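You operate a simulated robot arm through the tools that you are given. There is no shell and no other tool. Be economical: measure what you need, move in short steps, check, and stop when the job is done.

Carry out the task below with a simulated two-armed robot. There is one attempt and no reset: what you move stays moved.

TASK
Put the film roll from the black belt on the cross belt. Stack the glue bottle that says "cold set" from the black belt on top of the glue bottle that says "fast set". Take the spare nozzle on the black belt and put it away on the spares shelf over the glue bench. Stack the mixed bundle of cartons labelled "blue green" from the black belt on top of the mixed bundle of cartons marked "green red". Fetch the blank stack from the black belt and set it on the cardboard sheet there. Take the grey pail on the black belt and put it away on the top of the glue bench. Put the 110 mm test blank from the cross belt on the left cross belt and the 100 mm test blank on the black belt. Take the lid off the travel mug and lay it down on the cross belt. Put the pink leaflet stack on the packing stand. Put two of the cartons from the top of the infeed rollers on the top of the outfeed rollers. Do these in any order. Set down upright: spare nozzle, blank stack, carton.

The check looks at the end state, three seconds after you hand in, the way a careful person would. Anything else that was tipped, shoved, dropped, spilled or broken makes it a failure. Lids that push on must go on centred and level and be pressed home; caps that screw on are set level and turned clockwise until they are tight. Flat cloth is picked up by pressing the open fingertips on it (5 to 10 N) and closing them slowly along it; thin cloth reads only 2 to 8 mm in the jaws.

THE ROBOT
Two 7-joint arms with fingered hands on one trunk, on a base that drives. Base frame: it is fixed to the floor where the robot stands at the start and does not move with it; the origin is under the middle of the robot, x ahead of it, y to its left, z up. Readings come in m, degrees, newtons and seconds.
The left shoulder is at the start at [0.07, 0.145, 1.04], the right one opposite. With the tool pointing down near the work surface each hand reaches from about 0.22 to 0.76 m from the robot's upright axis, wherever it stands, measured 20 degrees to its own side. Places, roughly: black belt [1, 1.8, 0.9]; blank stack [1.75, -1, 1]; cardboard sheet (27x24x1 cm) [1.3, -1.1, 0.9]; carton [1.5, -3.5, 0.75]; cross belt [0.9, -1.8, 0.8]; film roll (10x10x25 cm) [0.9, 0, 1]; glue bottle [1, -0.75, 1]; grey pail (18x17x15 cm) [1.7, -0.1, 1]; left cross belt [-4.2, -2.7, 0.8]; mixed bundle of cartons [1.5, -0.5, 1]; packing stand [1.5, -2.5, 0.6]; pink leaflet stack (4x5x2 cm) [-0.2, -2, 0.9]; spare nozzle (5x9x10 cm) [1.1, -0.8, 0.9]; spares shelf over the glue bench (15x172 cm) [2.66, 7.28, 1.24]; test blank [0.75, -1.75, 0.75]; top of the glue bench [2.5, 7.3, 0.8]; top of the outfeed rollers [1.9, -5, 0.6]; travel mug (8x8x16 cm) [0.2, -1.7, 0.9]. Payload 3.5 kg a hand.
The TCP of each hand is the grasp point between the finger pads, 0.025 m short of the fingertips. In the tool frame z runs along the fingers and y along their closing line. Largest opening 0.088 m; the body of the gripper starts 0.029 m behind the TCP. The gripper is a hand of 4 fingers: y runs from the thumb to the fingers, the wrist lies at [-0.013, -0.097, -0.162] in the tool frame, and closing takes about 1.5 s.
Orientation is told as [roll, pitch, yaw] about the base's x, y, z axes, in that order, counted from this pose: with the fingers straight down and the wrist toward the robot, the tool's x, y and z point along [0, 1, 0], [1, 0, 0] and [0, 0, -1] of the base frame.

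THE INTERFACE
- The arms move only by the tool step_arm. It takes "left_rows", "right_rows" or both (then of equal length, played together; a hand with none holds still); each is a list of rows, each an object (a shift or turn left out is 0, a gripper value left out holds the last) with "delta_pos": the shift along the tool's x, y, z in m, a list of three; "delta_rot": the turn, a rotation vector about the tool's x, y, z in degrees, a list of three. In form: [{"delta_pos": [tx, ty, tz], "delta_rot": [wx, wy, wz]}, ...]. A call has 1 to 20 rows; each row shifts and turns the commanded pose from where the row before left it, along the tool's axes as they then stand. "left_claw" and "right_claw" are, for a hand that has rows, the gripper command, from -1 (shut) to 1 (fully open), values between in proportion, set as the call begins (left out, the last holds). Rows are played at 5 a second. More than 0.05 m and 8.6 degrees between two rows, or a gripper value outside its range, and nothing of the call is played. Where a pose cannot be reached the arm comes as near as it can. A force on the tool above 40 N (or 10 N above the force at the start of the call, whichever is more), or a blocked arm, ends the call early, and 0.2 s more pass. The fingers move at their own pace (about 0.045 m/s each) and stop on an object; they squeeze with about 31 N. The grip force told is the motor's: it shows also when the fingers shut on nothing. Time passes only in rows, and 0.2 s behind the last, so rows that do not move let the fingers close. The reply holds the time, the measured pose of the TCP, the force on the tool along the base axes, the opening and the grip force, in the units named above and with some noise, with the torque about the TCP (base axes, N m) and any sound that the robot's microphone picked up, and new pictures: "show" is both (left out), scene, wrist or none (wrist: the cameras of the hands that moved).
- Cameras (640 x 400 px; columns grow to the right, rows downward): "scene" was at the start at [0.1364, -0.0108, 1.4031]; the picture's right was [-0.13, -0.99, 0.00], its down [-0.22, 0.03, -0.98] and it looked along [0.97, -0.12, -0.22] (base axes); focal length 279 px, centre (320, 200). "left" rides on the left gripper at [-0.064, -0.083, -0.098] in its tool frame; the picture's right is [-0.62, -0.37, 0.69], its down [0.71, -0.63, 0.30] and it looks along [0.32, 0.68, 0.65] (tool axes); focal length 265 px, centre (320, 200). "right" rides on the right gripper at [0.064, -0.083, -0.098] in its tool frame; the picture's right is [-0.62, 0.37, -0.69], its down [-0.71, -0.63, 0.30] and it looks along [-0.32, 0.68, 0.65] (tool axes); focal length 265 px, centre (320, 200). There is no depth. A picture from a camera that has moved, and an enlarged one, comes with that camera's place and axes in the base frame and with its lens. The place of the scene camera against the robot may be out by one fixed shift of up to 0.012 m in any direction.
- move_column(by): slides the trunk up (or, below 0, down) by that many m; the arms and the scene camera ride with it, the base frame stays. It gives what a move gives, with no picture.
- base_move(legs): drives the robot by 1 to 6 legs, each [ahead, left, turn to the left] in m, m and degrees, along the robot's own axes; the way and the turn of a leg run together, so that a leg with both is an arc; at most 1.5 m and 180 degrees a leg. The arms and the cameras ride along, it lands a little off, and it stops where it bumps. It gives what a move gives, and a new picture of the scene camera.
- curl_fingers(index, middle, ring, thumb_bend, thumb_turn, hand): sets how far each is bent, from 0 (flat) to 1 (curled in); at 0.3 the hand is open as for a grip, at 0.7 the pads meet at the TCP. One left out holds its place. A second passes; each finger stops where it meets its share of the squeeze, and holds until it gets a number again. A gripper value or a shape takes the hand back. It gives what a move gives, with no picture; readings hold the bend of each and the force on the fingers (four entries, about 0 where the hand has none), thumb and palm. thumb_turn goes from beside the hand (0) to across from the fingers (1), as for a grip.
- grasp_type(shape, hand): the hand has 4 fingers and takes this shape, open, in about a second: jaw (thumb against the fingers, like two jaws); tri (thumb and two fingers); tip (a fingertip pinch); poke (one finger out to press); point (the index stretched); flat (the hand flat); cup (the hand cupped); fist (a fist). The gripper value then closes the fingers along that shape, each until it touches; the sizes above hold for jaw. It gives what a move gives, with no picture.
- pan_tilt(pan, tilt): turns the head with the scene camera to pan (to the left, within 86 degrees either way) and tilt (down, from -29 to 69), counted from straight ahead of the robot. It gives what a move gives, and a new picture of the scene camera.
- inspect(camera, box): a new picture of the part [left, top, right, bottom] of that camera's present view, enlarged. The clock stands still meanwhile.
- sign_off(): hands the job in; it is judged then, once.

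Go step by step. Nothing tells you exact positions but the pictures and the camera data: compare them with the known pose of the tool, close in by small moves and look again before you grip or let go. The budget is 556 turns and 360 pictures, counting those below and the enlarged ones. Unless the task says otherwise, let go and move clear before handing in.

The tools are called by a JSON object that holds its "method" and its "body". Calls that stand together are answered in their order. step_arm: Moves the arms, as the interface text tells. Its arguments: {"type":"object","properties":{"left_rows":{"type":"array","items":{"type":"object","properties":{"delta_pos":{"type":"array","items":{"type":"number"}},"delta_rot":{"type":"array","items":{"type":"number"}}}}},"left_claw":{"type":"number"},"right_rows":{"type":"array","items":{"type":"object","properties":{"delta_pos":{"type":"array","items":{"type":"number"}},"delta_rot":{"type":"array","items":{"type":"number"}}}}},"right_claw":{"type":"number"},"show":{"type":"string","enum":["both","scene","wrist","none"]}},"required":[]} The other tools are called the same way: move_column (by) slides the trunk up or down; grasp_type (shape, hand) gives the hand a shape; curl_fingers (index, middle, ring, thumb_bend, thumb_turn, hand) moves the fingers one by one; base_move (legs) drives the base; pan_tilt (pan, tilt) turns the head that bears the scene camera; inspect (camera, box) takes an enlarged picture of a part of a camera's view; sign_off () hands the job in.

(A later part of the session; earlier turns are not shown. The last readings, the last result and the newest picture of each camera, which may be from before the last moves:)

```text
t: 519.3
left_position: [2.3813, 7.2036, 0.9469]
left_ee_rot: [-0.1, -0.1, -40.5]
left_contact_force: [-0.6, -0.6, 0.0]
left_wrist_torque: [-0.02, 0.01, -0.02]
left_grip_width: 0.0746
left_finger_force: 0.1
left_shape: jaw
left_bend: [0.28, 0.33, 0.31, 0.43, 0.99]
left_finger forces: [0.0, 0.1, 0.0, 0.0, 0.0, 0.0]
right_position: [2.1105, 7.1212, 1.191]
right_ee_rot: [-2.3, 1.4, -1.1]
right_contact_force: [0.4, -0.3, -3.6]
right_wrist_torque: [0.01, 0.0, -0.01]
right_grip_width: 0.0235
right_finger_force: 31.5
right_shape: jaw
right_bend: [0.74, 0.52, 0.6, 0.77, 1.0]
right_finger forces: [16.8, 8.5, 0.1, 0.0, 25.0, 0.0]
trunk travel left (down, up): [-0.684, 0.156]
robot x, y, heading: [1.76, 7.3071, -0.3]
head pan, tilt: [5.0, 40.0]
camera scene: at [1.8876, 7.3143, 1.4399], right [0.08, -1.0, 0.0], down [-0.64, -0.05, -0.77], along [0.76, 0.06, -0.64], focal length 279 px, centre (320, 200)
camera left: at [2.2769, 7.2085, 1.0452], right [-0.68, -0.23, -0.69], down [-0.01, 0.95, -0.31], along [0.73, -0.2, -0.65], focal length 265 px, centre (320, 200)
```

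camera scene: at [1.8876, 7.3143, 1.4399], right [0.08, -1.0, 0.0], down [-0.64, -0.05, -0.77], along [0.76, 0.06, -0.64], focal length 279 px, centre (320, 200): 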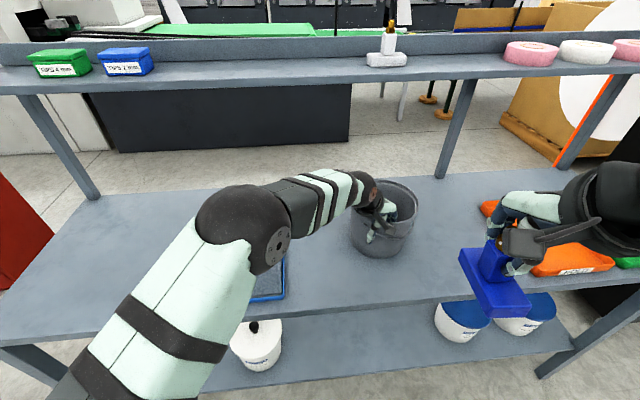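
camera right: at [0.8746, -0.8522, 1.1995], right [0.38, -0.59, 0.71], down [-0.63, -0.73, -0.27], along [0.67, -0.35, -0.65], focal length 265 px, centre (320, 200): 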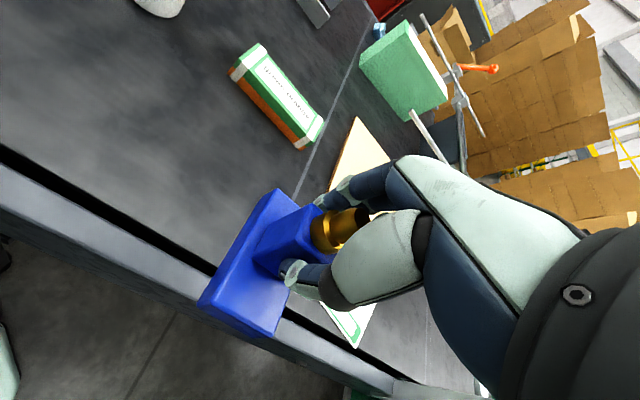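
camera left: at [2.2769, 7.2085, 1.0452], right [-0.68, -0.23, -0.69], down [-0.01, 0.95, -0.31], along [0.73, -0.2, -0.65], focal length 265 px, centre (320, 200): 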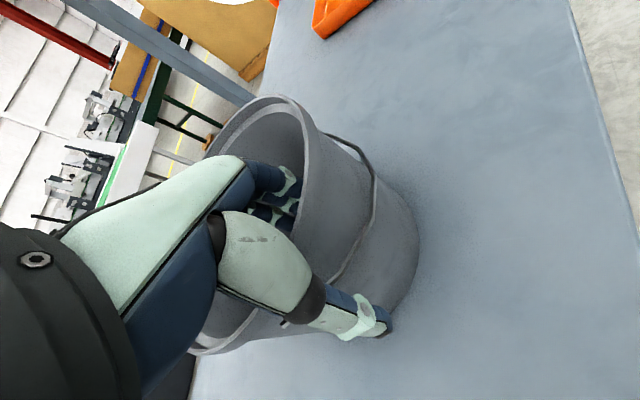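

Pail is down. Retract the left hand and raise the trunk; then take the nozzle to the shelf's free spot near y≈7.0.

{"method": "step_arm", "body": {"left_rows": [{"delta_pos": [0, 0, -0.03]}, {"delta_pos": [0, 0, -0.04]}, {"delta_pos": [0, 0, -0.04]}, {"delta_pos": [0, -0.03, -0.03]}, {"delta_pos": [0, -0.04, 0]}, {"delta_pos": [0.02, -0.04, 0]}, {"delta_pos": [0.03, -0.03, 0]}], "show": "none"}}

{"method": "move_column", "body": {"by": 0.15}}

{"method": "base_move", "body": {"legs": [[0.17, -0.2, 0]]}}

{"method": "pan_tilt", "body": {"pan": 0, "tilt": 25}}

```text
t: 520.9
left_position: [2.3064, 7.3356, 1.0861]
left_ee_rot: [-0.1, -0.2, -40.5]
left_contact_force: [0.2, -0.6, 0.7]
left_wrist_torque: [-0.01, -0.02, -0.03]
left_grip_width: 0.0745
left_finger_force: 0.1
left_shape: jaw
left_bend: [0.28, 0.33, 0.31, 0.43, 0.99]
left_finger forces: [0.0, 0.1, 0.0, 0.0, 0.0, 0.0]
right_position: [2.1111, 7.1232, 1.191]
right_ee_rot: [-2.4, 1.4, -0.9]
right_contact_force: [-0.2, -0.2, -2.1]
right_wrist_torque: [-0.05, 0.01, -0.03]
right_grip_width: 0.0237
right_finger_force: 31.3
right_shape: jaw
right_bend: [0.74, 0.52, 0.6, 0.77, 1.0]
right_finger forces: [16.8, 8.4, 0.0, 0.1, 25.1, 0.0]
trunk travel left (down, up): [-0.684, 0.156]
robot x, y, heading: [1.761, 7.3089, -0.4]
head pan, tilt: [5.0, 40.0]
```

```text
t: 522.6
left_position: [2.3071, 7.3339, 1.2358]
left_ee_rot: [-0.1, -0.1, -40.5]
left_contact_force: [-0.2, -0.1, -0.4]
left_wrist_torque: [0.02, 0.0, 0.0]
left_grip_width: 0.0745
left_finger_force: 0.1
left_shape: jaw
left_bend: [0.28, 0.33, 0.31, 0.43, 0.99]
left_finger forces: [0.0, 0.0, 0.0, 0.0, 0.1, 0.1]
right_position: [2.1115, 7.121, 1.3404]
right_ee_rot: [-2.3, 1.5, -0.9]
right_contact_force: [-0.6, -0.2, -3.6]
right_wrist_torque: [0.04, 0.0, -0.01]
right_grip_width: 0.0236
right_finger_force: 31.1
right_shape: jaw
right_bend: [0.74, 0.52, 0.6, 0.77, 1.0]
right_finger forces: [16.9, 8.5, 0.0, 0.1, 25.0, 0.0]
trunk travel left (down, up): [-0.834, 0.006]
robot x, y, heading: [1.7599, 7.3042, -0.4]
head pan, tilt: [5.0, 40.0]
```

```text
t: 524.5
left_position: [2.4737, 7.134, 1.2369]
left_ee_rot: [-0.1, -0.1, -40.4]
left_contact_force: [-0.4, 0.7, -1.1]
left_wrist_torque: [-0.01, -0.01, 0.03]
left_grip_width: 0.0748
left_finger_force: 0.0
left_shape: jaw
left_bend: [0.28, 0.33, 0.31, 0.43, 0.99]
left_finger forces: [0.1, 0.1, 0.0, 0.1, 0.0, 0.0]
right_position: [2.2779, 6.9221, 1.3412]
right_ee_rot: [-2.4, 1.3, -0.9]
right_contact_force: [-0.8, 0.9, -3.2]
right_wrist_torque: [0.0, -0.02, -0.01]
right_grip_width: 0.0236
right_finger_force: 31.1
right_shape: jaw
right_bend: [0.74, 0.52, 0.6, 0.77, 1.0]
right_finger forces: [16.7, 8.5, 0.0, 0.1, 25.0, 0.1]
trunk travel left (down, up): [-0.834, 0.006]
robot x, y, heading: [1.9267, 7.1049, 0.0]
head pan, tilt: [5.0, 40.0]
camera scene: at [2.0542, 7.1154, 1.5901], right [0.08, -1.0, 0.0], down [-0.64, -0.05, -0.77], along [0.76, 0.06, -0.64], focal length 279 px, centre (320, 200)
```

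scene: 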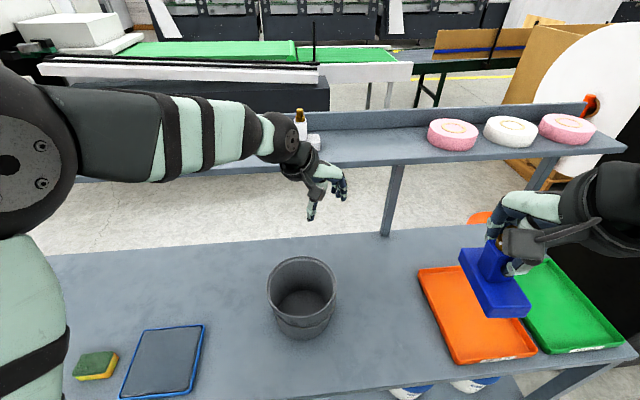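

```text
t: 525.3
left_position: [2.4759, 7.1322, 1.2343]
left_ee_rot: [0.1, -0.1, -40.4]
left_contact_force: [0.1, -0.3, 0.6]
left_wrist_torque: [0.0, 0.02, -0.01]
left_grip_width: 0.0746
left_finger_force: 0.0
left_shape: jaw
left_bend: [0.28, 0.33, 0.31, 0.43, 0.99]
left_finger forces: [0.0, 0.0, 0.1, 0.1, 0.0, 0.1]
right_position: [2.2801, 6.9195, 1.3404]
right_ee_rot: [-2.3, 1.4, -0.9]
right_contact_force: [0.0, -0.3, -3.0]
right_wrist_torque: [-0.01, 0.01, 0.02]
right_grip_width: 0.0237
right_finger_force: 30.4
right_shape: jaw
right_bend: [0.74, 0.52, 0.6, 0.77, 1.0]
right_finger forces: [16.8, 8.5, 0.0, 0.0, 25.0, 0.0]
trunk travel left (down, up): [-0.834, 0.006]
robot x, y, heading: [1.9273, 7.1053, 0.1]
head pan, tilt: [0.0, 25.0]
camera scene: at [2.0643, 7.1048, 1.6131], right [0.0, -1.0, 0.0], down [-0.42, 0.0, -0.91], along [0.91, 0.0, -0.42], focal length 279 px, centre (320, 200)
```

scene: 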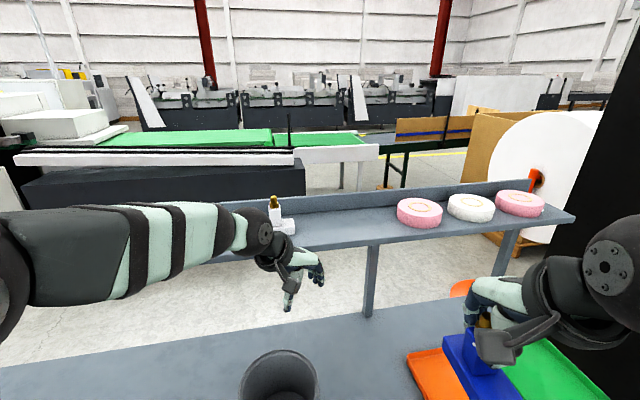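

{"method": "step_arm", "body": {"left_rows": [{"delta_pos": [0, -0.04, 0]}, {"delta_pos": [0, -0.04, 0]}, {"delta_pos": [0, -0.04, 0]}, {"delta_pos": [0, -0.04, 0]}, {"delta_pos": [0.02, -0.04, 0]}], "right_rows": [{"delta_pos": [0.02, 0.03, -0.01], "delta_rot": [0, 2.3, 0]}, {"delta_pos": [0.02, 0.04, -0.01], "delta_rot": [-1.4, 0, 0]}, {"delta_pos": [0.02, 0.04, 0]}, {"delta_pos": [0.02, 0.04, 0]}, {"delta_pos": [0.02, 0.04, 0]}], "show": "none"}}

{"method": "base_move", "body": {"legs": [[0.06, 0, 0]]}}

```text
t: 526.5
left_position: [2.338, 7.2806, 1.2326]
left_ee_rot: [-0.3, -0.2, -40.5]
left_contact_force: [0.5, 0.1, -0.3]
left_wrist_torque: [-0.04, 0.03, -0.01]
left_grip_width: 0.0749
left_finger_force: 0.1
left_shape: jaw
left_bend: [0.28, 0.33, 0.31, 0.43, 0.99]
left_finger forces: [0.0, 0.1, 0.1, 0.0, 0.1, 0.0]
right_position: [2.4755, 7.0266, 1.3566]
right_ee_rot: [-0.4, 0.0, -0.8]
right_contact_force: [0.0, 0.5, -3.3]
right_wrist_torque: [-0.02, -0.01, -0.01]
right_grip_width: 0.0235
right_finger_force: 31.2
right_shape: jaw
right_bend: [0.74, 0.53, 0.6, 0.77, 1.0]
right_finger forces: [17.1, 8.5, 0.0, 0.1, 25.5, 0.1]
trunk travel left (down, up): [-0.834, 0.006]
robot x, y, heading: [1.9297, 7.1062, -0.4]
head pan, tilt: [0.0, 25.0]
```

```text
t: 527.5
left_position: [2.385, 7.2736, 1.2407]
left_ee_rot: [0.4, -0.4, -40.4]
left_contact_force: [-0.4, -0.8, 0.7]
left_wrist_torque: [0.02, -0.01, 0.02]
left_grip_width: 0.0746
left_finger_force: 0.0
left_shape: jaw
left_bend: [0.28, 0.33, 0.31, 0.43, 0.99]
left_finger forces: [0.0, 0.1, 0.1, 0.1, 0.1, 0.0]
right_position: [2.52, 7.0161, 1.3636]
right_ee_rot: [0.0, -0.5, -0.8]
right_contact_force: [-1.2, 0.0, -2.8]
right_wrist_torque: [0.02, -0.02, -0.04]
right_grip_width: 0.0237
right_finger_force: 30.8
right_shape: jaw
right_bend: [0.74, 0.53, 0.6, 0.77, 1.0]
right_finger forces: [17.0, 8.5, 0.1, 0.0, 25.6, 0.0]
trunk travel left (down, up): [-0.834, 0.006]
robot x, y, heading: [1.9839, 7.1005, -0.2]
head pan, tilt: [0.0, 25.0]
camera scene: at [2.1091, 7.1033, 1.6145], right [0.0, -1.0, 0.0], down [-0.41, 0.0, -0.91], along [0.91, 0.0, -0.41], focal length 279 px, centre (320, 200)
```

scene: 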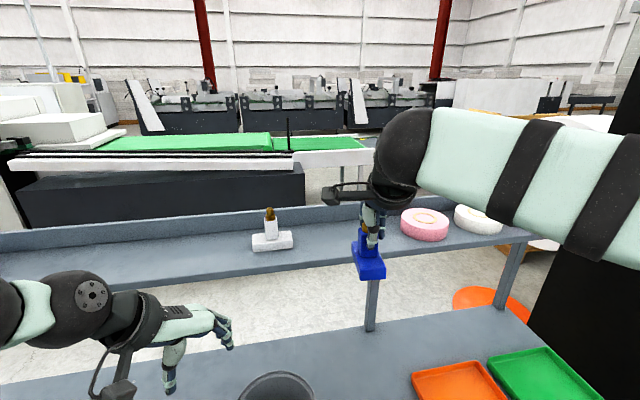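

{"method": "step_arm", "body": {"right_rows": [{"delta_pos": [0.015, 0.04, 0]}, {"delta_pos": [0.015, 0.04, 0]}, {"delta_pos": [0.01, 0.04, 0]}, {"delta_pos": [0, 0.025, 0]}]}}

```text
t: 528.5
left_position: [2.4007, 7.2732, 1.2342]
left_ee_rot: [-0.1, 0.1, -40.4]
left_contact_force: [0.8, -0.8, 0.8]
left_wrist_torque: [0.0, -0.01, 0.0]
left_grip_width: 0.0748
left_finger_force: 0.0
left_shape: jaw
left_bend: [0.28, 0.33, 0.31, 0.43, 0.99]
left_finger forces: [0.0, 0.0, 0.1, 0.0, 0.1, 0.0]
right_position: [2.6732, 7.0531, 1.3489]
right_ee_rot: [-0.1, 0.5, -0.9]
right_contact_force: [-0.1, 0.3, -4.0]
right_wrist_torque: [0.04, 0.04, 0.05]
right_grip_width: 0.0237
right_finger_force: 30.4
right_shape: jaw
right_bend: [0.74, 0.53, 0.6, 0.77, 1.0]
right_finger forces: [17.0, 8.7, 0.0, 0.1, 25.4, 0.1]
right hand out of reach, approached as far as the arm can: row 4
trunk travel left (down, up): [-0.834, 0.006]
robot x, y, heading: [1.9864, 7.1035, -0.4]
head pan, tilt: [0.0, 25.0]
camera scene: at [2.128, 7.1033, 1.6126], right [0.0, -1.0, 0.0], down [-0.43, 0.0, -0.9], along [0.9, 0.0, -0.43], focal length 279 px, centre (320, 200)
camera right: at [2.5921, 7.1185, 1.4462], right [0.36, -0.62, 0.69], down [-0.64, -0.7, -0.3], along [0.67, -0.34, -0.66], focal length 265 px, centre (320, 200)
```

scene: 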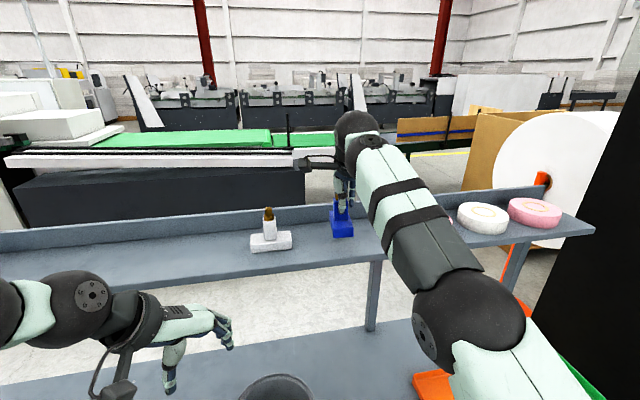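
right: 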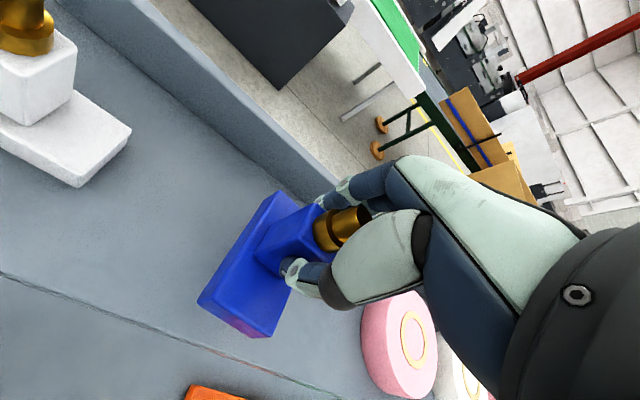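

{"method": "step_arm", "body": {"right_rows": [{"delta_pos": [0, 0, 0.012]}, {"delta_pos": [0, 0, 0.01]}, {"delta_pos": [0, 0, 0.008]}, {"delta_pos": [0, 0, 0.006]}]}}

```text
t: 529.5
left_position: [2.3952, 7.275, 1.2358]
left_ee_rot: [0.1, -0.2, -40.4]
left_contact_force: [-0.4, -0.1, 0.4]
left_wrist_torque: [0.02, 0.01, 0.01]
left_grip_width: 0.0745
left_finger_force: 0.0
left_shape: jaw
left_bend: [0.28, 0.33, 0.31, 0.43, 0.99]
left_finger forces: [0.0, 0.1, 0.0, 0.0, 0.0, 0.0]
right_position: [2.6665, 7.0572, 1.3193]
right_ee_rot: [-0.1, 0.0, -0.8]
right_contact_force: [0.5, 0.8, -2.7]
right_wrist_torque: [0.01, 0.04, 0.01]
right_grip_width: 0.0235
right_finger_force: 30.9
right_shape: jaw
right_bend: [0.74, 0.53, 0.6, 0.77, 1.0]
right_finger forces: [16.8, 8.5, 0.0, 0.0, 25.1, 0.0]
trunk travel left (down, up): [-0.834, 0.006]
robot x, y, heading: [1.9835, 7.1033, -0.3]
head pan, tilt: [0.0, 25.0]
camera scene: at [2.1218, 7.1059, 1.6132], right [0.0, -1.0, 0.0], down [-0.42, 0.0, -0.91], along [0.91, 0.0, -0.42], focal length 279 px, centre (320, 200)
camera right: at [2.5853, 7.1205, 1.4144], right [0.36, -0.62, 0.69], down [-0.64, -0.71, -0.3], along [0.68, -0.34, -0.65], focal length 265 px, centre (320, 200)
```

scene: 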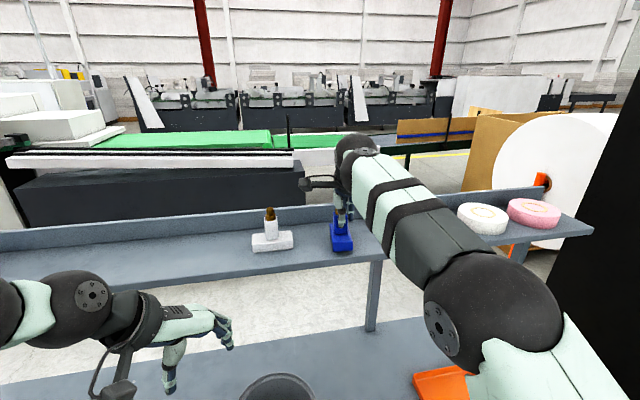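
right: 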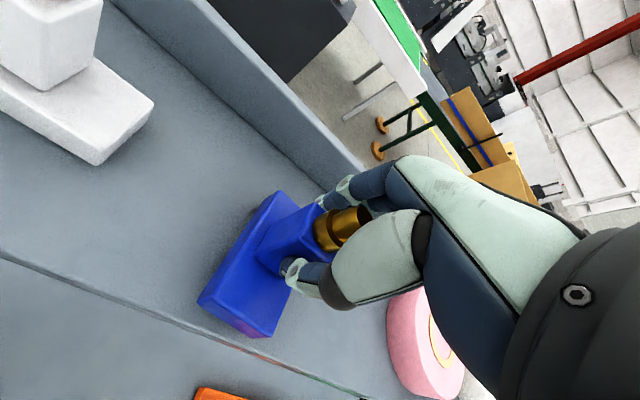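

{"method": "step_arm", "body": {"right_rows": [{"delta_pos": [0.004, 0.01, 0.004]}, {"delta_pos": [0, 0, 0.004]}, {"delta_pos": [0, 0, 0.004]}, {"delta_pos": [0, 0, 0.004]}], "show": "wrist"}}

```text
t: 530.5
left_position: [2.3923, 7.2756, 1.2376]
left_ee_rot: [0.1, -0.2, -40.4]
left_contact_force: [0.3, 0.6, 0.7]
left_wrist_torque: [0.02, 0.02, 0.01]
left_grip_width: 0.0749
left_finger_force: 0.1
left_shape: jaw
left_bend: [0.28, 0.33, 0.31, 0.43, 0.99]
left_finger forces: [0.0, 0.0, 0.0, 0.0, 0.0, 0.1]
right_position: [2.6774, 7.0601, 1.3078]
right_ee_rot: [0.0, -0.7, -0.9]
right_contact_force: [2.2, 0.4, 15.6]
right_wrist_torque: [0.01, -0.31, 0.0]
right_grip_width: 0.0246
right_finger_force: 31.1
right_shape: jaw
right_bend: [0.74, 0.52, 0.6, 0.77, 1.0]
right_finger forces: [19.2, 10.3, 0.0, 0.1, 27.0, 0.0]
trunk travel left (down, up): [-0.834, 0.006]
robot x, y, heading: [1.9857, 7.1047, -0.3]
head pan, tilt: [0.0, 25.0]
camera right: at [2.5942, 7.124, 1.4032], right [0.35, -0.63, 0.7], down [-0.64, -0.7, -0.31], along [0.69, -0.34, -0.65], focal length 265 px, centre (320, 200)
```

right: 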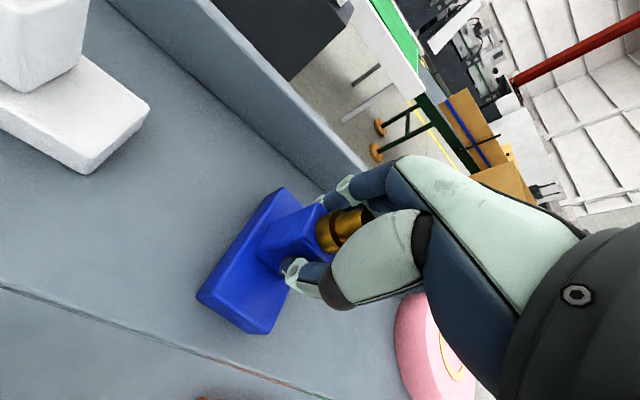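

Contact at 15 N, flat on the shelf. Back off slightly and release.

{"method": "step_arm", "body": {"right_rows": [{"delta_pos": [0, 0, -0.003]}, {}], "show": "none"}}

{"method": "step_arm", "body": {"right_rows": [{}, {}, {}, {}], "right_claw": 0.1, "show": "wrist"}}

```text
t: 531.1
left_position: [2.3939, 7.2752, 1.2361]
left_ee_rot: [0.0, -0.2, -40.4]
left_contact_force: [-0.5, -0.3, 0.1]
left_wrist_torque: [-0.04, -0.01, 0.0]
left_grip_width: 0.0748
left_finger_force: 0.1
left_shape: jaw
left_bend: [0.28, 0.33, 0.31, 0.43, 0.99]
left_finger forces: [0.0, 0.0, 0.1, 0.0, 0.0, 0.0]
right_position: [2.6766, 7.0597, 1.3071]
right_ee_rot: [-0.1, -0.3, -0.9]
right_contact_force: [4.3, -0.2, 16.0]
right_wrist_torque: [-0.02, -0.43, -0.01]
right_grip_width: 0.0246
right_finger_force: 31.3
right_shape: jaw
right_bend: [0.74, 0.52, 0.6, 0.77, 1.0]
right_finger forces: [20.3, 10.8, 0.0, 0.0, 26.5, 0.1]
trunk travel left (down, up): [-0.834, 0.006]
robot x, y, heading: [1.9871, 7.1049, -0.3]
head pan, tilt: [0.0, 25.0]
```

```text
t: 532.1
left_position: [2.3952, 7.2751, 1.2356]
left_ee_rot: [0.1, -0.1, -40.4]
left_contact_force: [0.0, -0.2, -0.1]
left_wrist_torque: [-0.03, 0.0, -0.02]
left_grip_width: 0.0747
left_finger_force: 0.1
left_shape: jaw
left_bend: [0.28, 0.33, 0.31, 0.43, 0.99]
left_finger forces: [0.0, 0.0, 0.0, 0.0, 0.0, 0.1]
right_position: [2.6771, 7.06, 1.3039]
right_ee_rot: [-0.2, -0.1, -0.8]
right_contact_force: [-0.1, 0.4, 0.5]
right_wrist_torque: [0.05, -0.01, 0.0]
right_grip_width: 0.0481
right_finger_force: 0.2
right_shape: jaw
right_bend: [0.74, 0.43, 0.39, 0.67, 1.0]
right_finger forces: [0.0, 0.0, 0.0, 0.0, 0.0, 0.0]
trunk travel left (down, up): [-0.834, 0.006]
robot x, y, heading: [1.9874, 7.1043, -0.7]
head pan, tilt: [0.0, 25.0]
camera right: at [2.5963, 7.1237, 1.4011], right [0.36, -0.62, 0.69], down [-0.64, -0.71, -0.3], along [0.68, -0.34, -0.65], focal length 265 px, centre (320, 200)
```

right: 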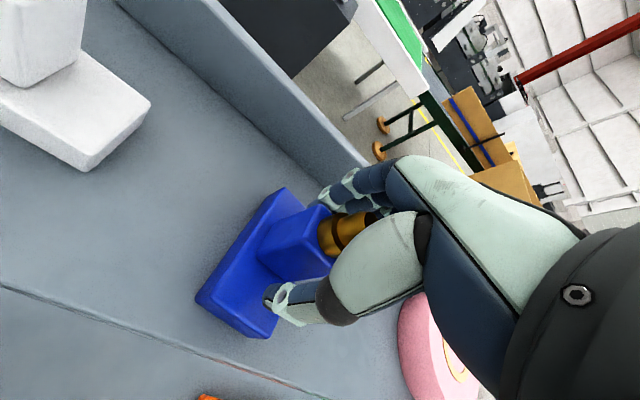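

{"method": "step_arm", "body": {"right_rows": [{}, {}, {}], "right_claw": 0.4, "show": "none"}}

{"method": "step_arm", "body": {"right_rows": [{"delta_pos": [0, 0, -0.02]}, {"delta_pos": [0, 0, -0.03]}, {"delta_pos": [0, -0.01, -0.035]}, {"delta_pos": [0, -0.03, -0.02]}, {"delta_pos": [0, -0.04, 0]}, {"delta_pos": [0, -0.04, 0]}]}}

```text
t: 532.9
left_position: [2.3965, 7.2748, 1.2353]
left_ee_rot: [0.0, -0.2, -40.4]
left_contact_force: [0.4, 0.2, -0.9]
left_wrist_torque: [-0.06, -0.01, 0.0]
left_grip_width: 0.0749
left_finger_force: 0.0
left_shape: jaw
left_bend: [0.28, 0.33, 0.31, 0.43, 0.99]
left_finger forces: [0.0, 0.1, 0.0, 0.0, 0.1, 0.0]
right_position: [2.6787, 7.0591, 1.3048]
right_ee_rot: [0.1, -0.2, -0.9]
right_contact_force: [-0.5, -0.4, -0.6]
right_wrist_torque: [-0.01, 0.01, 0.01]
right_grip_width: 0.0607
right_finger_force: 0.1
right_shape: jaw
right_bend: [0.28, 0.37, 0.34, 0.58, 0.99]
right_finger forces: [0.1, 0.1, 0.1, 0.1, 0.0, 0.0]
trunk travel left (down, up): [-0.834, 0.006]
robot x, y, heading: [1.9878, 7.1036, -0.3]
head pan, tilt: [0.0, 25.0]
```

```text
t: 534.3
left_position: [2.3922, 7.2738, 1.2374]
left_ee_rot: [0.1, -0.2, -40.5]
left_contact_force: [-0.9, 0.1, -0.6]
left_wrist_torque: [-0.01, 0.01, -0.02]
left_grip_width: 0.0746
left_finger_force: 0.0
left_shape: jaw
left_bend: [0.28, 0.33, 0.31, 0.43, 0.99]
left_finger forces: [0.0, 0.0, 0.1, 0.0, 0.0, 0.1]
right_position: [2.5415, 7.0605, 1.3938]
right_ee_rot: [0.0, -0.3, -0.9]
right_contact_force: [-1.0, 0.1, -0.5]
right_wrist_torque: [0.01, -0.01, 0.0]
right_grip_width: 0.0613
right_finger_force: 0.1
right_shape: jaw
right_bend: [0.28, 0.37, 0.34, 0.58, 0.99]
right_finger forces: [0.0, 0.1, 0.0, 0.1, 0.0, 0.2]
right hand out of reach, approached as far as the arm can: row 2, 3
trunk travel left (down, up): [-0.834, 0.006]
robot x, y, heading: [1.9865, 7.1044, -0.3]
head pan, tilt: [0.0, 25.0]
camera scene: at [2.1183, 7.1051, 1.6135], right [0.0, -1.0, 0.0], down [-0.42, 0.0, -0.91], along [0.91, 0.0, -0.42], focal length 279 px, centre (320, 200)
camera right: at [2.4586, 7.1246, 1.4907], right [0.36, -0.63, 0.69], down [-0.64, -0.7, -0.31], along [0.68, -0.34, -0.65], focal length 265 px, centre (320, 200)
```

scene: 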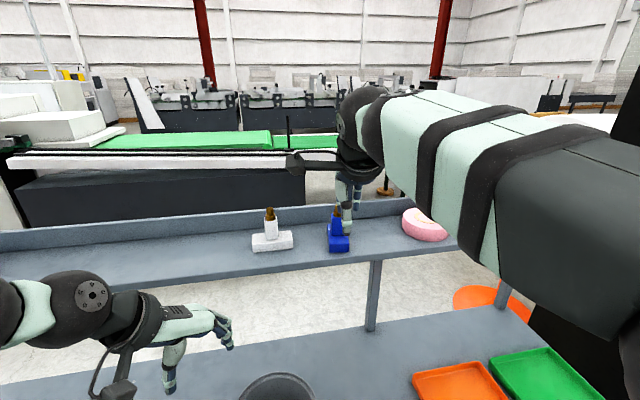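
right: 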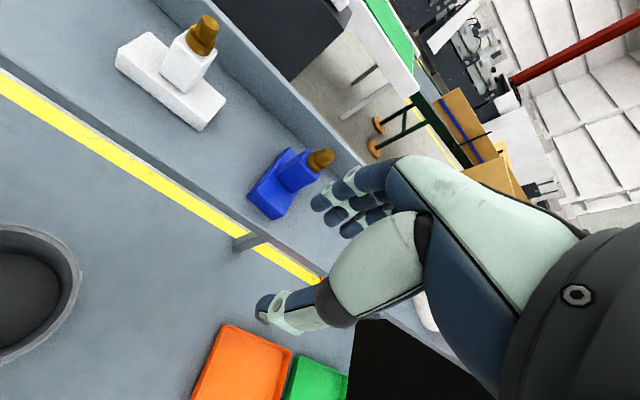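

Nozzle is on the shelf. Retract and drive back south to the belt's far side for the blank stack.

{"method": "base_move", "body": {"legs": [[-0.36, 0, 0], [0, 0, -90], [1.5, 0, 0], [1.0, 0, 0], [1.5, 0.85, 0], [1.5, 0.1, 0]]}}

{"method": "base_move", "body": {"legs": [[1.5, 0.35, 0], [0.8, 0, 0], [0, 0, -80]]}}

{"method": "pan_tilt", "body": {"pan": 0, "tilt": 40}}

```text
refused: leg 5 is longer than a leg can be; nothing moved
```

```text
refused: leg 1 is longer than a leg can be; nothing moved
```

```text
t: 535.0
left_position: [2.3949, 7.2746, 1.236]
left_ee_rot: [0.0, -0.2, -40.3]
left_contact_force: [-0.3, 0.0, 0.7]
left_wrist_torque: [0.01, 0.0, 0.0]
left_grip_width: 0.0746
left_finger_force: 0.0
left_shape: jaw
left_bend: [0.28, 0.33, 0.31, 0.43, 0.99]
left_finger forces: [0.0, 0.1, 0.0, 0.0, 0.0, 0.0]
right_position: [2.5449, 7.0606, 1.3939]
right_ee_rot: [0.0, -0.2, -0.9]
right_contact_force: [-0.7, -0.4, -0.7]
right_wrist_torque: [-0.02, -0.01, 0.01]
right_grip_width: 0.0611
right_finger_force: 0.0
right_shape: jaw
right_bend: [0.28, 0.37, 0.34, 0.58, 0.99]
right_finger forces: [0.0, 0.0, 0.0, 0.0, 0.0, 0.0]
trunk travel left (down, up): [-0.834, 0.006]
robot x, y, heading: [1.9841, 7.1048, -0.7]
head pan, tilt: [0.0, 40.0]
camera scene: at [2.1143, 7.1053, 1.59], right [0.0, -1.0, 0.0], down [-0.64, 0.0, -0.77], along [0.77, 0.0, -0.64], focal length 279 px, centre (320, 200)
```

scene: 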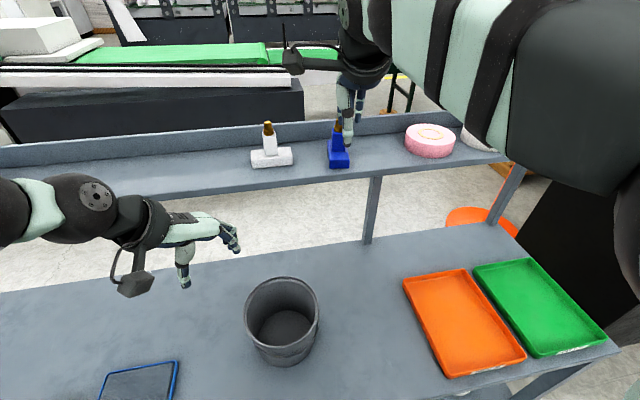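

{"method": "base_move", "body": {"legs": [[-0.36, 0, 0], [0, 0, -90], [1.5, 0, 0], [1.0, 0, 0], [1.2, 0.85, 0], [1.4, 0.1, 0]]}}

{"method": "base_move", "body": {"legs": [[1.3, 0.35, 0], [1.2, 0, 0], [0, 0, -80]]}}

{"method": "pan_tilt", "body": {"pan": 0, "tilt": 38}}

```text
t: 566.4
left_position: [2.832, 1.6329, 1.2365]
left_ee_rot: [0.1, -0.2, -130.5]
left_contact_force: [-0.9, -0.1, 0.2]
left_wrist_torque: [0.03, 0.01, -0.02]
left_grip_width: 0.0746
left_finger_force: 0.1
left_shape: jaw
left_bend: [0.28, 0.33, 0.31, 0.43, 0.99]
left_finger forces: [0.0, 0.1, 0.0, 0.0, 0.0, 0.0]
right_position: [2.6179, 1.4831, 1.3931]
right_ee_rot: [0.1, -0.1, -91.0]
right_contact_force: [-0.5, 0.3, -0.1]
right_wrist_torque: [0.0, 0.01, 0.03]
right_grip_width: 0.0612
right_finger_force: 0.0
right_shape: jaw
right_bend: [0.28, 0.37, 0.34, 0.58, 0.99]
right_finger forces: [0.1, 0.0, 0.0, 0.0, 0.0, 0.1]
trunk travel left (down, up): [-0.834, 0.006]
robot x, y, heading: [2.6598, 2.0417, -90.3]
head pan, tilt: [0.0, 40.0]
camera scene: at [2.6555, 1.9082, 1.59], right [-1.0, 0.01, 0.0], down [0.0, 0.64, -0.77], along [0.0, -0.77, -0.64], focal length 279 px, centre (320, 200)
```

scene: 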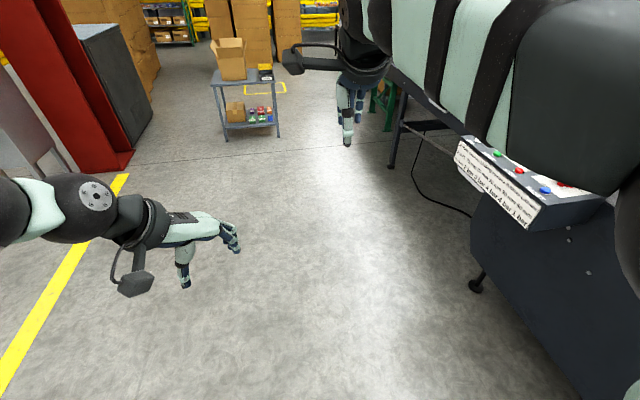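

```text
t: 582.3
left_position: [2.6475, -0.7109, 1.2358]
left_ee_rot: [0.0, -0.2, 150.0]
left_contact_force: [-0.7, 0.7, 0.4]
left_wrist_torque: [0.01, -0.02, 0.01]
left_grip_width: 0.0749
left_finger_force: 0.1
left_shape: jaw
left_bend: [0.28, 0.33, 0.31, 0.43, 0.99]
left_finger forces: [0.0, 0.0, 0.0, 0.0, 0.1, 0.0]
right_position: [2.4634, -0.5289, 1.3932]
right_ee_rot: [-0.1, -0.2, -170.3]
right_contact_force: [-1.0, -0.8, 0.3]
right_wrist_torque: [0.0, -0.01, -0.04]
right_grip_width: 0.0611
right_finger_force: 0.1
right_shape: jaw
right_bend: [0.28, 0.37, 0.34, 0.58, 0.99]
right_finger forces: [0.0, 0.0, 0.1, 0.1, 0.0, 0.0]
trunk travel left (down, up): [-0.834, 0.006]
robot x, y, heading: [3.0163, -0.4715, -169.6]
head pan, tilt: [0.0, 40.0]
camera scene: at [2.8803, -0.4937, 1.5899], right [-0.18, 0.98, 0.0], down [0.63, 0.11, -0.77], along [-0.75, -0.14, -0.64], focal length 279 px, centre (320, 200)
```

scene: 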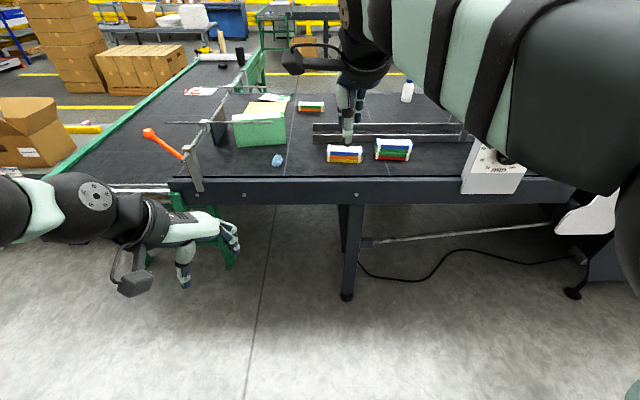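

```text
t: 582.9
left_position: [2.6478, -0.7109, 1.2355]
left_ee_rot: [0.0, 0.0, 150.0]
left_contact_force: [-0.1, 0.6, 0.3]
left_wrist_torque: [-0.02, -0.02, 0.01]
left_grip_width: 0.0746
left_finger_force: 0.1
left_shape: jaw
left_bend: [0.28, 0.33, 0.31, 0.43, 0.99]
left_finger forces: [0.0, 0.1, 0.1, 0.1, 0.0, 0.0]
right_position: [2.4628, -0.528, 1.3925]
right_ee_rot: [0.0, 0.0, -170.4]
right_contact_force: [1.0, -0.3, 1.1]
right_wrist_torque: [-0.03, -0.03, 0.03]
right_grip_width: 0.0613
right_finger_force: 0.0
right_shape: jaw
right_bend: [0.28, 0.37, 0.34, 0.58, 0.99]
right_finger forces: [0.1, 0.0, 0.0, 0.1, 0.1, 0.0]
trunk travel left (down, up): [-0.834, 0.006]
robot x, y, heading: [3.0197, -0.4708, -169.7]
head pan, tilt: [0.0, 38.0]
camera scene: at [2.879, -0.4938, 1.5929], right [-0.18, 0.98, 0.0], down [0.61, 0.11, -0.79], along [-0.78, -0.14, -0.62], focal length 279 px, centre (320, 200)
```

scene: 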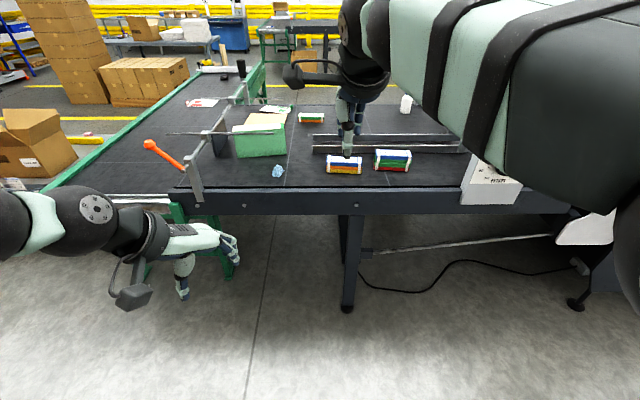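

I reset the left hand higher and aligned, then approach the blank stack from the far side to pick it with the right hand.

{"method": "step_arm", "body": {"left_rows": [{"delta_rot": [0, 0, -8], "delta_pos": [0, 0, -0.03]}, {"delta_rot": [0, 0, -8], "delta_pos": [0, 0, -0.03]}, {"delta_rot": [0, 0, -8], "delta_pos": [0, 0, -0.03]}, {"delta_rot": [0, 0, -8], "delta_pos": [0, 0, -0.03]}, {"delta_rot": [0, 0, -6], "delta_pos": [0, 0, -0.02]}], "right_rows": [{"delta_pos": [0, -0.03, 0]}, {"delta_pos": [0, -0.03, 0]}, {"delta_pos": [0, -0.03, 0]}, {"delta_pos": [0, -0.03, 0]}, {}], "show": "none"}}

{"method": "base_move", "body": {"legs": [[0.5, 0.35, 0]]}}

{"method": "pan_tilt", "body": {"pan": 5, "tilt": 42}}

```text
t: 584.1
left_position: [2.6491, -0.7096, 1.3763]
left_ee_rot: [-0.1, -0.1, -171.9]
left_contact_force: [0.1, 0.7, -0.1]
left_wrist_torque: [0.01, -0.02, 0.01]
left_grip_width: 0.0747
left_finger_force: 0.0
left_shape: jaw
left_bend: [0.28, 0.33, 0.31, 0.43, 0.99]
left_finger forces: [0.0, 0.0, 0.0, 0.0, 0.0, 0.0]
right_position: [2.5787, -0.5052, 1.3924]
right_ee_rot: [0.1, -0.1, -170.2]
right_contact_force: [0.4, 0.3, 0.5]
right_wrist_torque: [-0.05, -0.03, -0.02]
right_grip_width: 0.0609
right_finger_force: 0.2
right_shape: jaw
right_bend: [0.28, 0.37, 0.34, 0.58, 0.99]
right_finger forces: [0.0, 0.1, 0.0, 0.0, 0.0, 0.0]
trunk travel left (down, up): [-0.834, 0.006]
robot x, y, heading: [3.0228, -0.4685, -170.1]
head pan, tilt: [0.0, 38.0]
```

```text
t: 587.6
left_position: [2.2013, -1.1407, 1.3757]
left_ee_rot: [-0.1, -0.2, -172.9]
left_contact_force: [0.4, -0.6, -0.9]
left_wrist_torque: [-0.01, -0.03, 0.02]
left_grip_width: 0.0745
left_finger_force: 0.1
left_shape: jaw
left_bend: [0.28, 0.33, 0.31, 0.43, 0.99]
left_finger forces: [0.0, 0.0, 0.0, 0.0, 0.1, 0.0]
right_position: [2.1361, -0.9357, 1.3919]
right_ee_rot: [0.1, -0.2, -171.3]
right_contact_force: [-0.8, 0.7, -0.5]
right_wrist_torque: [0.01, 0.0, 0.0]
right_grip_width: 0.0612
right_finger_force: 0.1
right_shape: jaw
right_bend: [0.28, 0.37, 0.34, 0.58, 0.99]
right_finger forces: [0.1, 0.1, 0.1, 0.0, 0.0, 0.1]
trunk travel left (down, up): [-0.834, 0.006]
robot x, y, heading: [2.576, -0.9047, -170.7]
head pan, tilt: [0.0, 38.0]
camera scene: at [2.4361, -0.9256, 1.5931], right [-0.16, 0.99, 0.0], down [0.61, 0.1, -0.79], along [-0.78, -0.13, -0.61], focal length 279 px, centre (320, 200)
```

scene: 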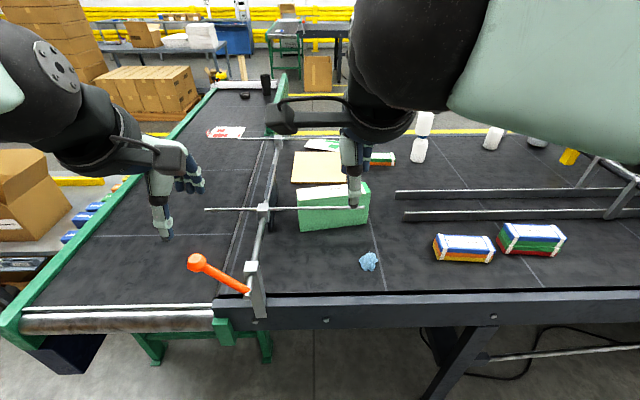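

```text
t: 588.2
left_position: [2.2017, -1.1425, 1.3754]
left_ee_rot: [-0.1, -0.1, -172.9]
left_contact_force: [0.8, 0.0, 0.4]
left_wrist_torque: [0.0, 0.05, 0.0]
left_grip_width: 0.0746
left_finger_force: 0.0
left_shape: jaw
left_bend: [0.28, 0.33, 0.31, 0.43, 0.99]
left_finger forces: [0.1, 0.0, 0.0, 0.0, 0.0, 0.1]
right_position: [2.1344, -0.9364, 1.3921]
right_ee_rot: [-0.1, -0.3, -171.2]
right_contact_force: [0.2, -0.4, 0.5]
right_wrist_torque: [-0.01, 0.0, 0.0]
right_grip_width: 0.0612
right_finger_force: 0.0
right_shape: jaw
right_bend: [0.28, 0.37, 0.34, 0.58, 0.99]
right_finger forces: [0.0, 0.0, 0.0, 0.0, 0.0, 0.0]
trunk travel left (down, up): [-0.834, 0.006]
robot x, y, heading: [2.574, -0.9086, -170.6]
head pan, tilt: [5.0, 42.0]
camera scene: at [2.4393, -0.9333, 1.587], right [-0.25, 0.97, 0.0], down [0.65, 0.16, -0.74], along [-0.72, -0.18, -0.67], focal length 279 px, centre (320, 200)
```

scene: 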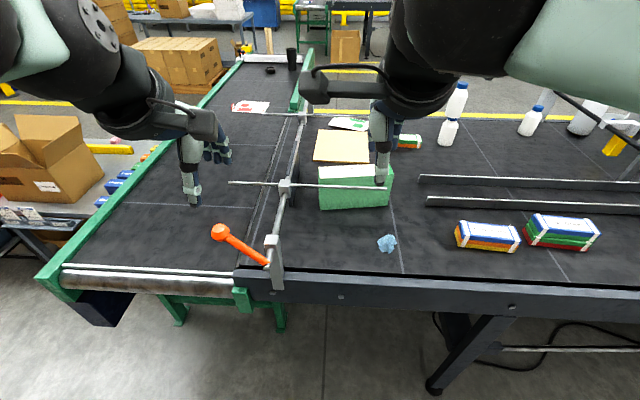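

The stack is about 25×8.5×12 cm with its centre near (1.675,-1.0); a sensor rod lies east of it at z≈1.09. I drive closer (base under the belt edge), lower the trunk a bit.

{"method": "base_move", "body": {"legs": [[0.19, 0, 0]]}}

{"method": "curl_fingers", "body": {"hand": "right", "index": 0.15, "middle": 0.15, "ring": 0.15, "thumb_bend": 0.18}}

{"method": "step_arm", "body": {"right_rows": [{"delta_pos": [0, 0.045, 0]}, {"delta_pos": [0, 0.045, 0]}, {"delta_pos": [0, 0.045, 0]}, {"delta_pos": [0.0, 0.04, 0]}, {"delta_pos": [0.0, 0.03, 0.02]}]}}

```text
t: 589.8
left_position: [2.0176, -1.1711, 1.3767]
left_ee_rot: [-0.1, -0.4, -173.2]
left_contact_force: [0.5, 0.5, -0.8]
left_wrist_torque: [0.01, -0.01, 0.02]
left_grip_width: 0.0747
left_finger_force: 0.1
left_shape: jaw
left_bend: [0.28, 0.33, 0.31, 0.43, 0.99]
left_finger forces: [0.0, 0.0, 0.0, 0.1, 0.0, 0.0]
right_position: [1.9519, -0.9659, 1.3939]
right_ee_rot: [0.0, -0.4, -171.4]
right_contact_force: [-1.0, 0.5, -1.1]
right_wrist_torque: [0.0, 0.03, -0.01]
right_grip_width: 0.0613
right_finger_force: 0.1
right_shape: jaw
right_bend: [0.28, 0.37, 0.34, 0.58, 0.99]
right_finger forces: [0.0, 0.0, 0.1, 0.0, 0.1, 0.0]
trunk travel left (down, up): [-0.834, 0.006]
robot x, y, heading: [2.3906, -0.9322, -170.9]
head pan, tilt: [5.0, 42.0]
camera scene: at [2.2562, -0.9629, 1.5875], right [-0.24, 0.97, 0.0], down [0.65, 0.16, -0.75], along [-0.72, -0.18, -0.67], focal length 279 px, centre (320, 200)
```

scene: 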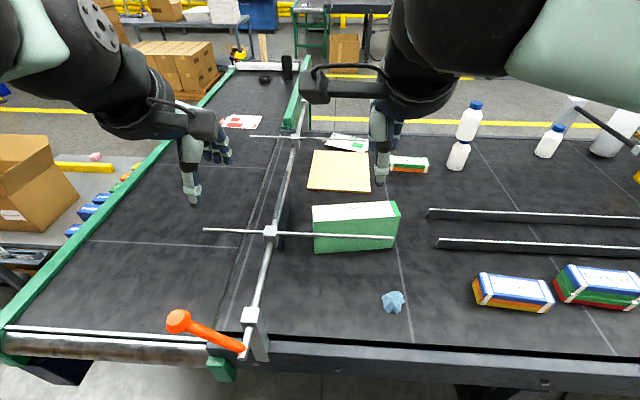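

```text
t: 590.8
left_position: [2.0113, -1.1711, 1.3757]
left_ee_rot: [-0.1, -0.1, -173.1]
left_contact_force: [-0.6, -1.2, -0.2]
left_wrist_torque: [0.01, -0.02, -0.03]
left_grip_width: 0.0746
left_finger_force: 0.1
left_shape: jaw
left_bend: [0.28, 0.33, 0.31, 0.43, 0.99]
left_finger forces: [0.0, 0.1, 0.0, 0.1, 0.0, 0.0]
right_position: [1.946, -0.9662, 1.3913]
right_ee_rot: [0.1, 0.0, -171.6]
right_contact_force: [0.1, -0.3, -0.2]
right_wrist_torque: [-0.01, -0.02, -0.06]
right_grip_width: 0.1098
right_finger_force: 0.0
right_shape: fingers
right_bend: [0.15, 0.15, 0.15, 0.18, 0.99]
right_finger forces: [0.1, 0.0, 0.1, 0.0, 0.1, 0.0]
trunk travel left (down, up): [-0.834, 0.006]
robot x, y, heading: [2.3892, -0.9352, -170.9]
head pan, tilt: [5.0, 42.0]
```

```text
t: 592.0
left_position: [2.0096, -1.1743, 1.3744]
left_ee_rot: [0.0, -0.1, -173.1]
left_contact_force: [0.1, -0.2, 0.8]
left_wrist_torque: [0.03, -0.01, 0.01]
left_grip_width: 0.0748
left_finger_force: 0.1
left_shape: jaw
left_bend: [0.28, 0.33, 0.31, 0.43, 0.99]
left_finger forces: [0.0, 0.0, 0.0, 0.1, 0.0, 0.0]
right_position: [1.741, -0.9982, 1.3736]
right_ee_rot: [-0.1, 0.1, -171.4]
right_contact_force: [-0.2, -0.4, -0.6]
right_wrist_torque: [0.03, -0.01, -0.02]
right_grip_width: 0.1103
right_finger_force: 0.0
right_shape: fingers
right_bend: [0.15, 0.15, 0.15, 0.18, 0.99]
right_finger forces: [0.0, 0.1, 0.0, 0.0, 0.1, 0.0]
trunk travel left (down, up): [-0.834, 0.006]
robot x, y, heading: [2.3869, -0.9338, -170.7]
head pan, tilt: [5.0, 42.0]
camera scene: at [2.2472, -0.9646, 1.5866], right [-0.24, 0.97, 0.0], down [0.65, 0.16, -0.74], along [-0.72, -0.18, -0.67], focal length 279 px, centre (320, 200)
camera right: at [1.8329, -1.0509, 1.4695], right [-0.46, 0.56, 0.69], down [0.52, 0.8, -0.3], along [-0.72, 0.22, -0.65], focal length 265 px, centre (320, 200)
```

scene: 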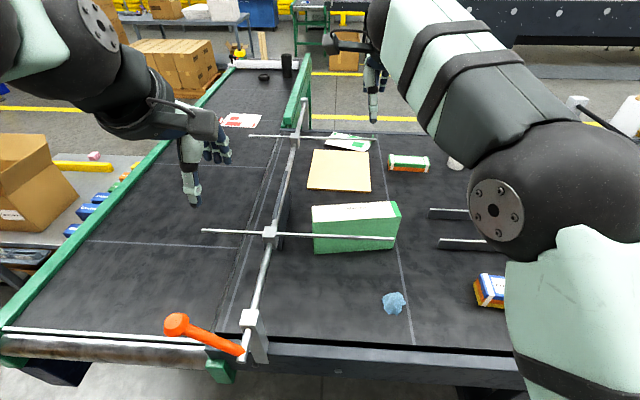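
right: 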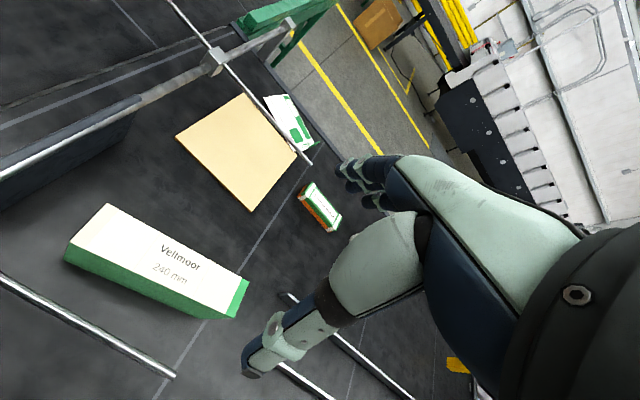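

Stack measured: centre (1.697,-1.006), thickness 65 mm, yaw -160°. Position the right hand above and descend.

{"method": "step_arm", "body": {"right_rows": [{"delta_rot": [0, 0, -5.7]}, {"delta_rot": [0, 0, -5.7]}, {"delta_pos": [-0.007, 0.044, 0]}], "show": "none"}}

{"method": "move_column", "body": {"by": -0.12}}

{"method": "step_arm", "body": {"right_rows": [{"delta_pos": [0, 0, 0.045]}, {"delta_pos": [0, 0, 0.045]}, {"delta_pos": [0, 0, 0.03]}]}}

```text
t: 592.8
left_position: [2.0076, -1.1736, 1.3739]
left_ee_rot: [-0.1, 0.0, -173.1]
left_contact_force: [-0.2, 0.7, -0.6]
left_wrist_torque: [0.02, 0.01, -0.02]
left_grip_width: 0.0744
left_finger_force: 0.1
left_shape: jaw
left_bend: [0.28, 0.33, 0.31, 0.43, 0.99]
left_finger forces: [0.1, 0.1, 0.0, 0.1, 0.0, 0.0]
right_position: [1.7127, -1.0036, 1.3668]
right_ee_rot: [-0.2, 0.2, -160.1]
right_contact_force: [-0.5, -0.4, 0.1]
right_wrist_torque: [0.0, 0.0, 0.01]
right_grip_width: 0.1104
right_finger_force: 0.2
right_shape: fingers
right_bend: [0.15, 0.15, 0.15, 0.18, 0.99]
right_finger forces: [0.0, 0.1, 0.0, 0.0, 0.0, 0.0]
right hand out of reach, approached as far as the arm can: row 3
trunk travel left (down, up): [-0.834, 0.006]
robot x, y, heading: [2.3897, -0.9352, -170.8]
head pan, tilt: [5.0, 42.0]
```

```text
t: 594.3
left_position: [2.0126, -1.1714, 1.2549]
left_ee_rot: [-0.1, -0.3, -173.1]
left_contact_force: [0.1, 0.7, 0.9]
left_wrist_torque: [-0.01, 0.02, 0.01]
left_grip_width: 0.0749
left_finger_force: 0.1
left_shape: jaw
left_bend: [0.28, 0.33, 0.31, 0.43, 0.99]
left_finger forces: [0.1, 0.0, 0.0, 0.0, 0.0, 0.1]
right_position: [1.7178, -1.0015, 1.2504]
right_ee_rot: [0.0, 0.0, -160.1]
right_contact_force: [0.8, 0.1, 0.4]
right_wrist_torque: [0.0, 0.01, 0.01]
right_grip_width: 0.11
right_finger_force: 0.0
right_shape: fingers
right_bend: [0.15, 0.15, 0.15, 0.18, 0.99]
right_finger forces: [0.0, 0.0, 0.0, 0.0, 0.0, 0.1]
trunk travel left (down, up): [-0.714, 0.126]
robot x, y, heading: [2.3901, -0.9362, -170.9]
head pan, tilt: [5.0, 42.0]
```

```text
t: 595.1
left_position: [2.0115, -1.1713, 1.2561]
left_ee_rot: [0.0, 0.0, -173.1]
left_contact_force: [-0.4, 0.1, -0.3]
left_wrist_torque: [-0.02, 0.0, -0.01]
left_grip_width: 0.0748
left_finger_force: 0.0
left_shape: jaw
left_bend: [0.28, 0.33, 0.31, 0.43, 0.99]
left_finger forces: [0.1, 0.0, 0.1, 0.1, 0.1, 0.0]
right_position: [1.7179, -1.0053, 1.1307]
right_ee_rot: [-0.1, -0.1, -160.1]
right_contact_force: [-0.5, -0.2, -0.7]
right_wrist_torque: [0.01, 0.0, -0.01]
right_grip_width: 0.1101
right_finger_force: 0.1
right_shape: fingers
right_bend: [0.15, 0.15, 0.15, 0.18, 0.99]
right_finger forces: [0.0, 0.0, 0.0, 0.0, 0.1, 0.0]
trunk travel left (down, up): [-0.714, 0.126]
robot x, y, heading: [2.3869, -0.9376, -170.9]
head pan, tilt: [5.0, 42.0]
camera scene: at [2.2502, -0.964, 1.4669], right [-0.24, 0.97, 0.0], down [0.65, 0.16, -0.74], along [-0.72, -0.18, -0.67], focal length 279 px, centre (320, 200)
camera right: at [1.8189, -1.0382, 1.2269], right [-0.56, 0.46, 0.69], down [0.35, 0.89, -0.3], along [-0.75, 0.07, -0.65], focal length 265 px, centre (320, 200)
```

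scene: 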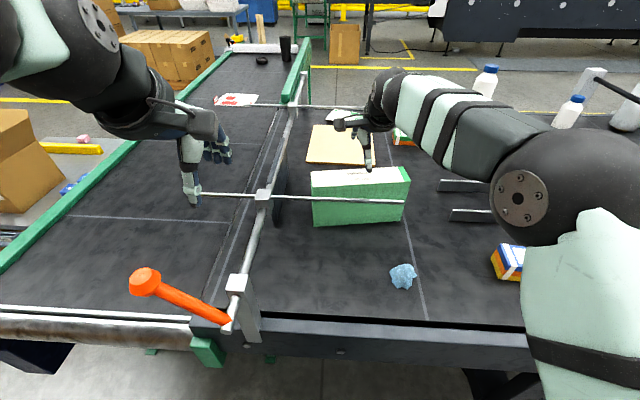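
right: 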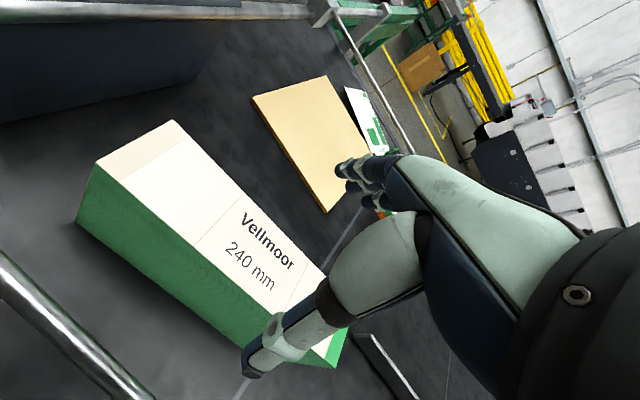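

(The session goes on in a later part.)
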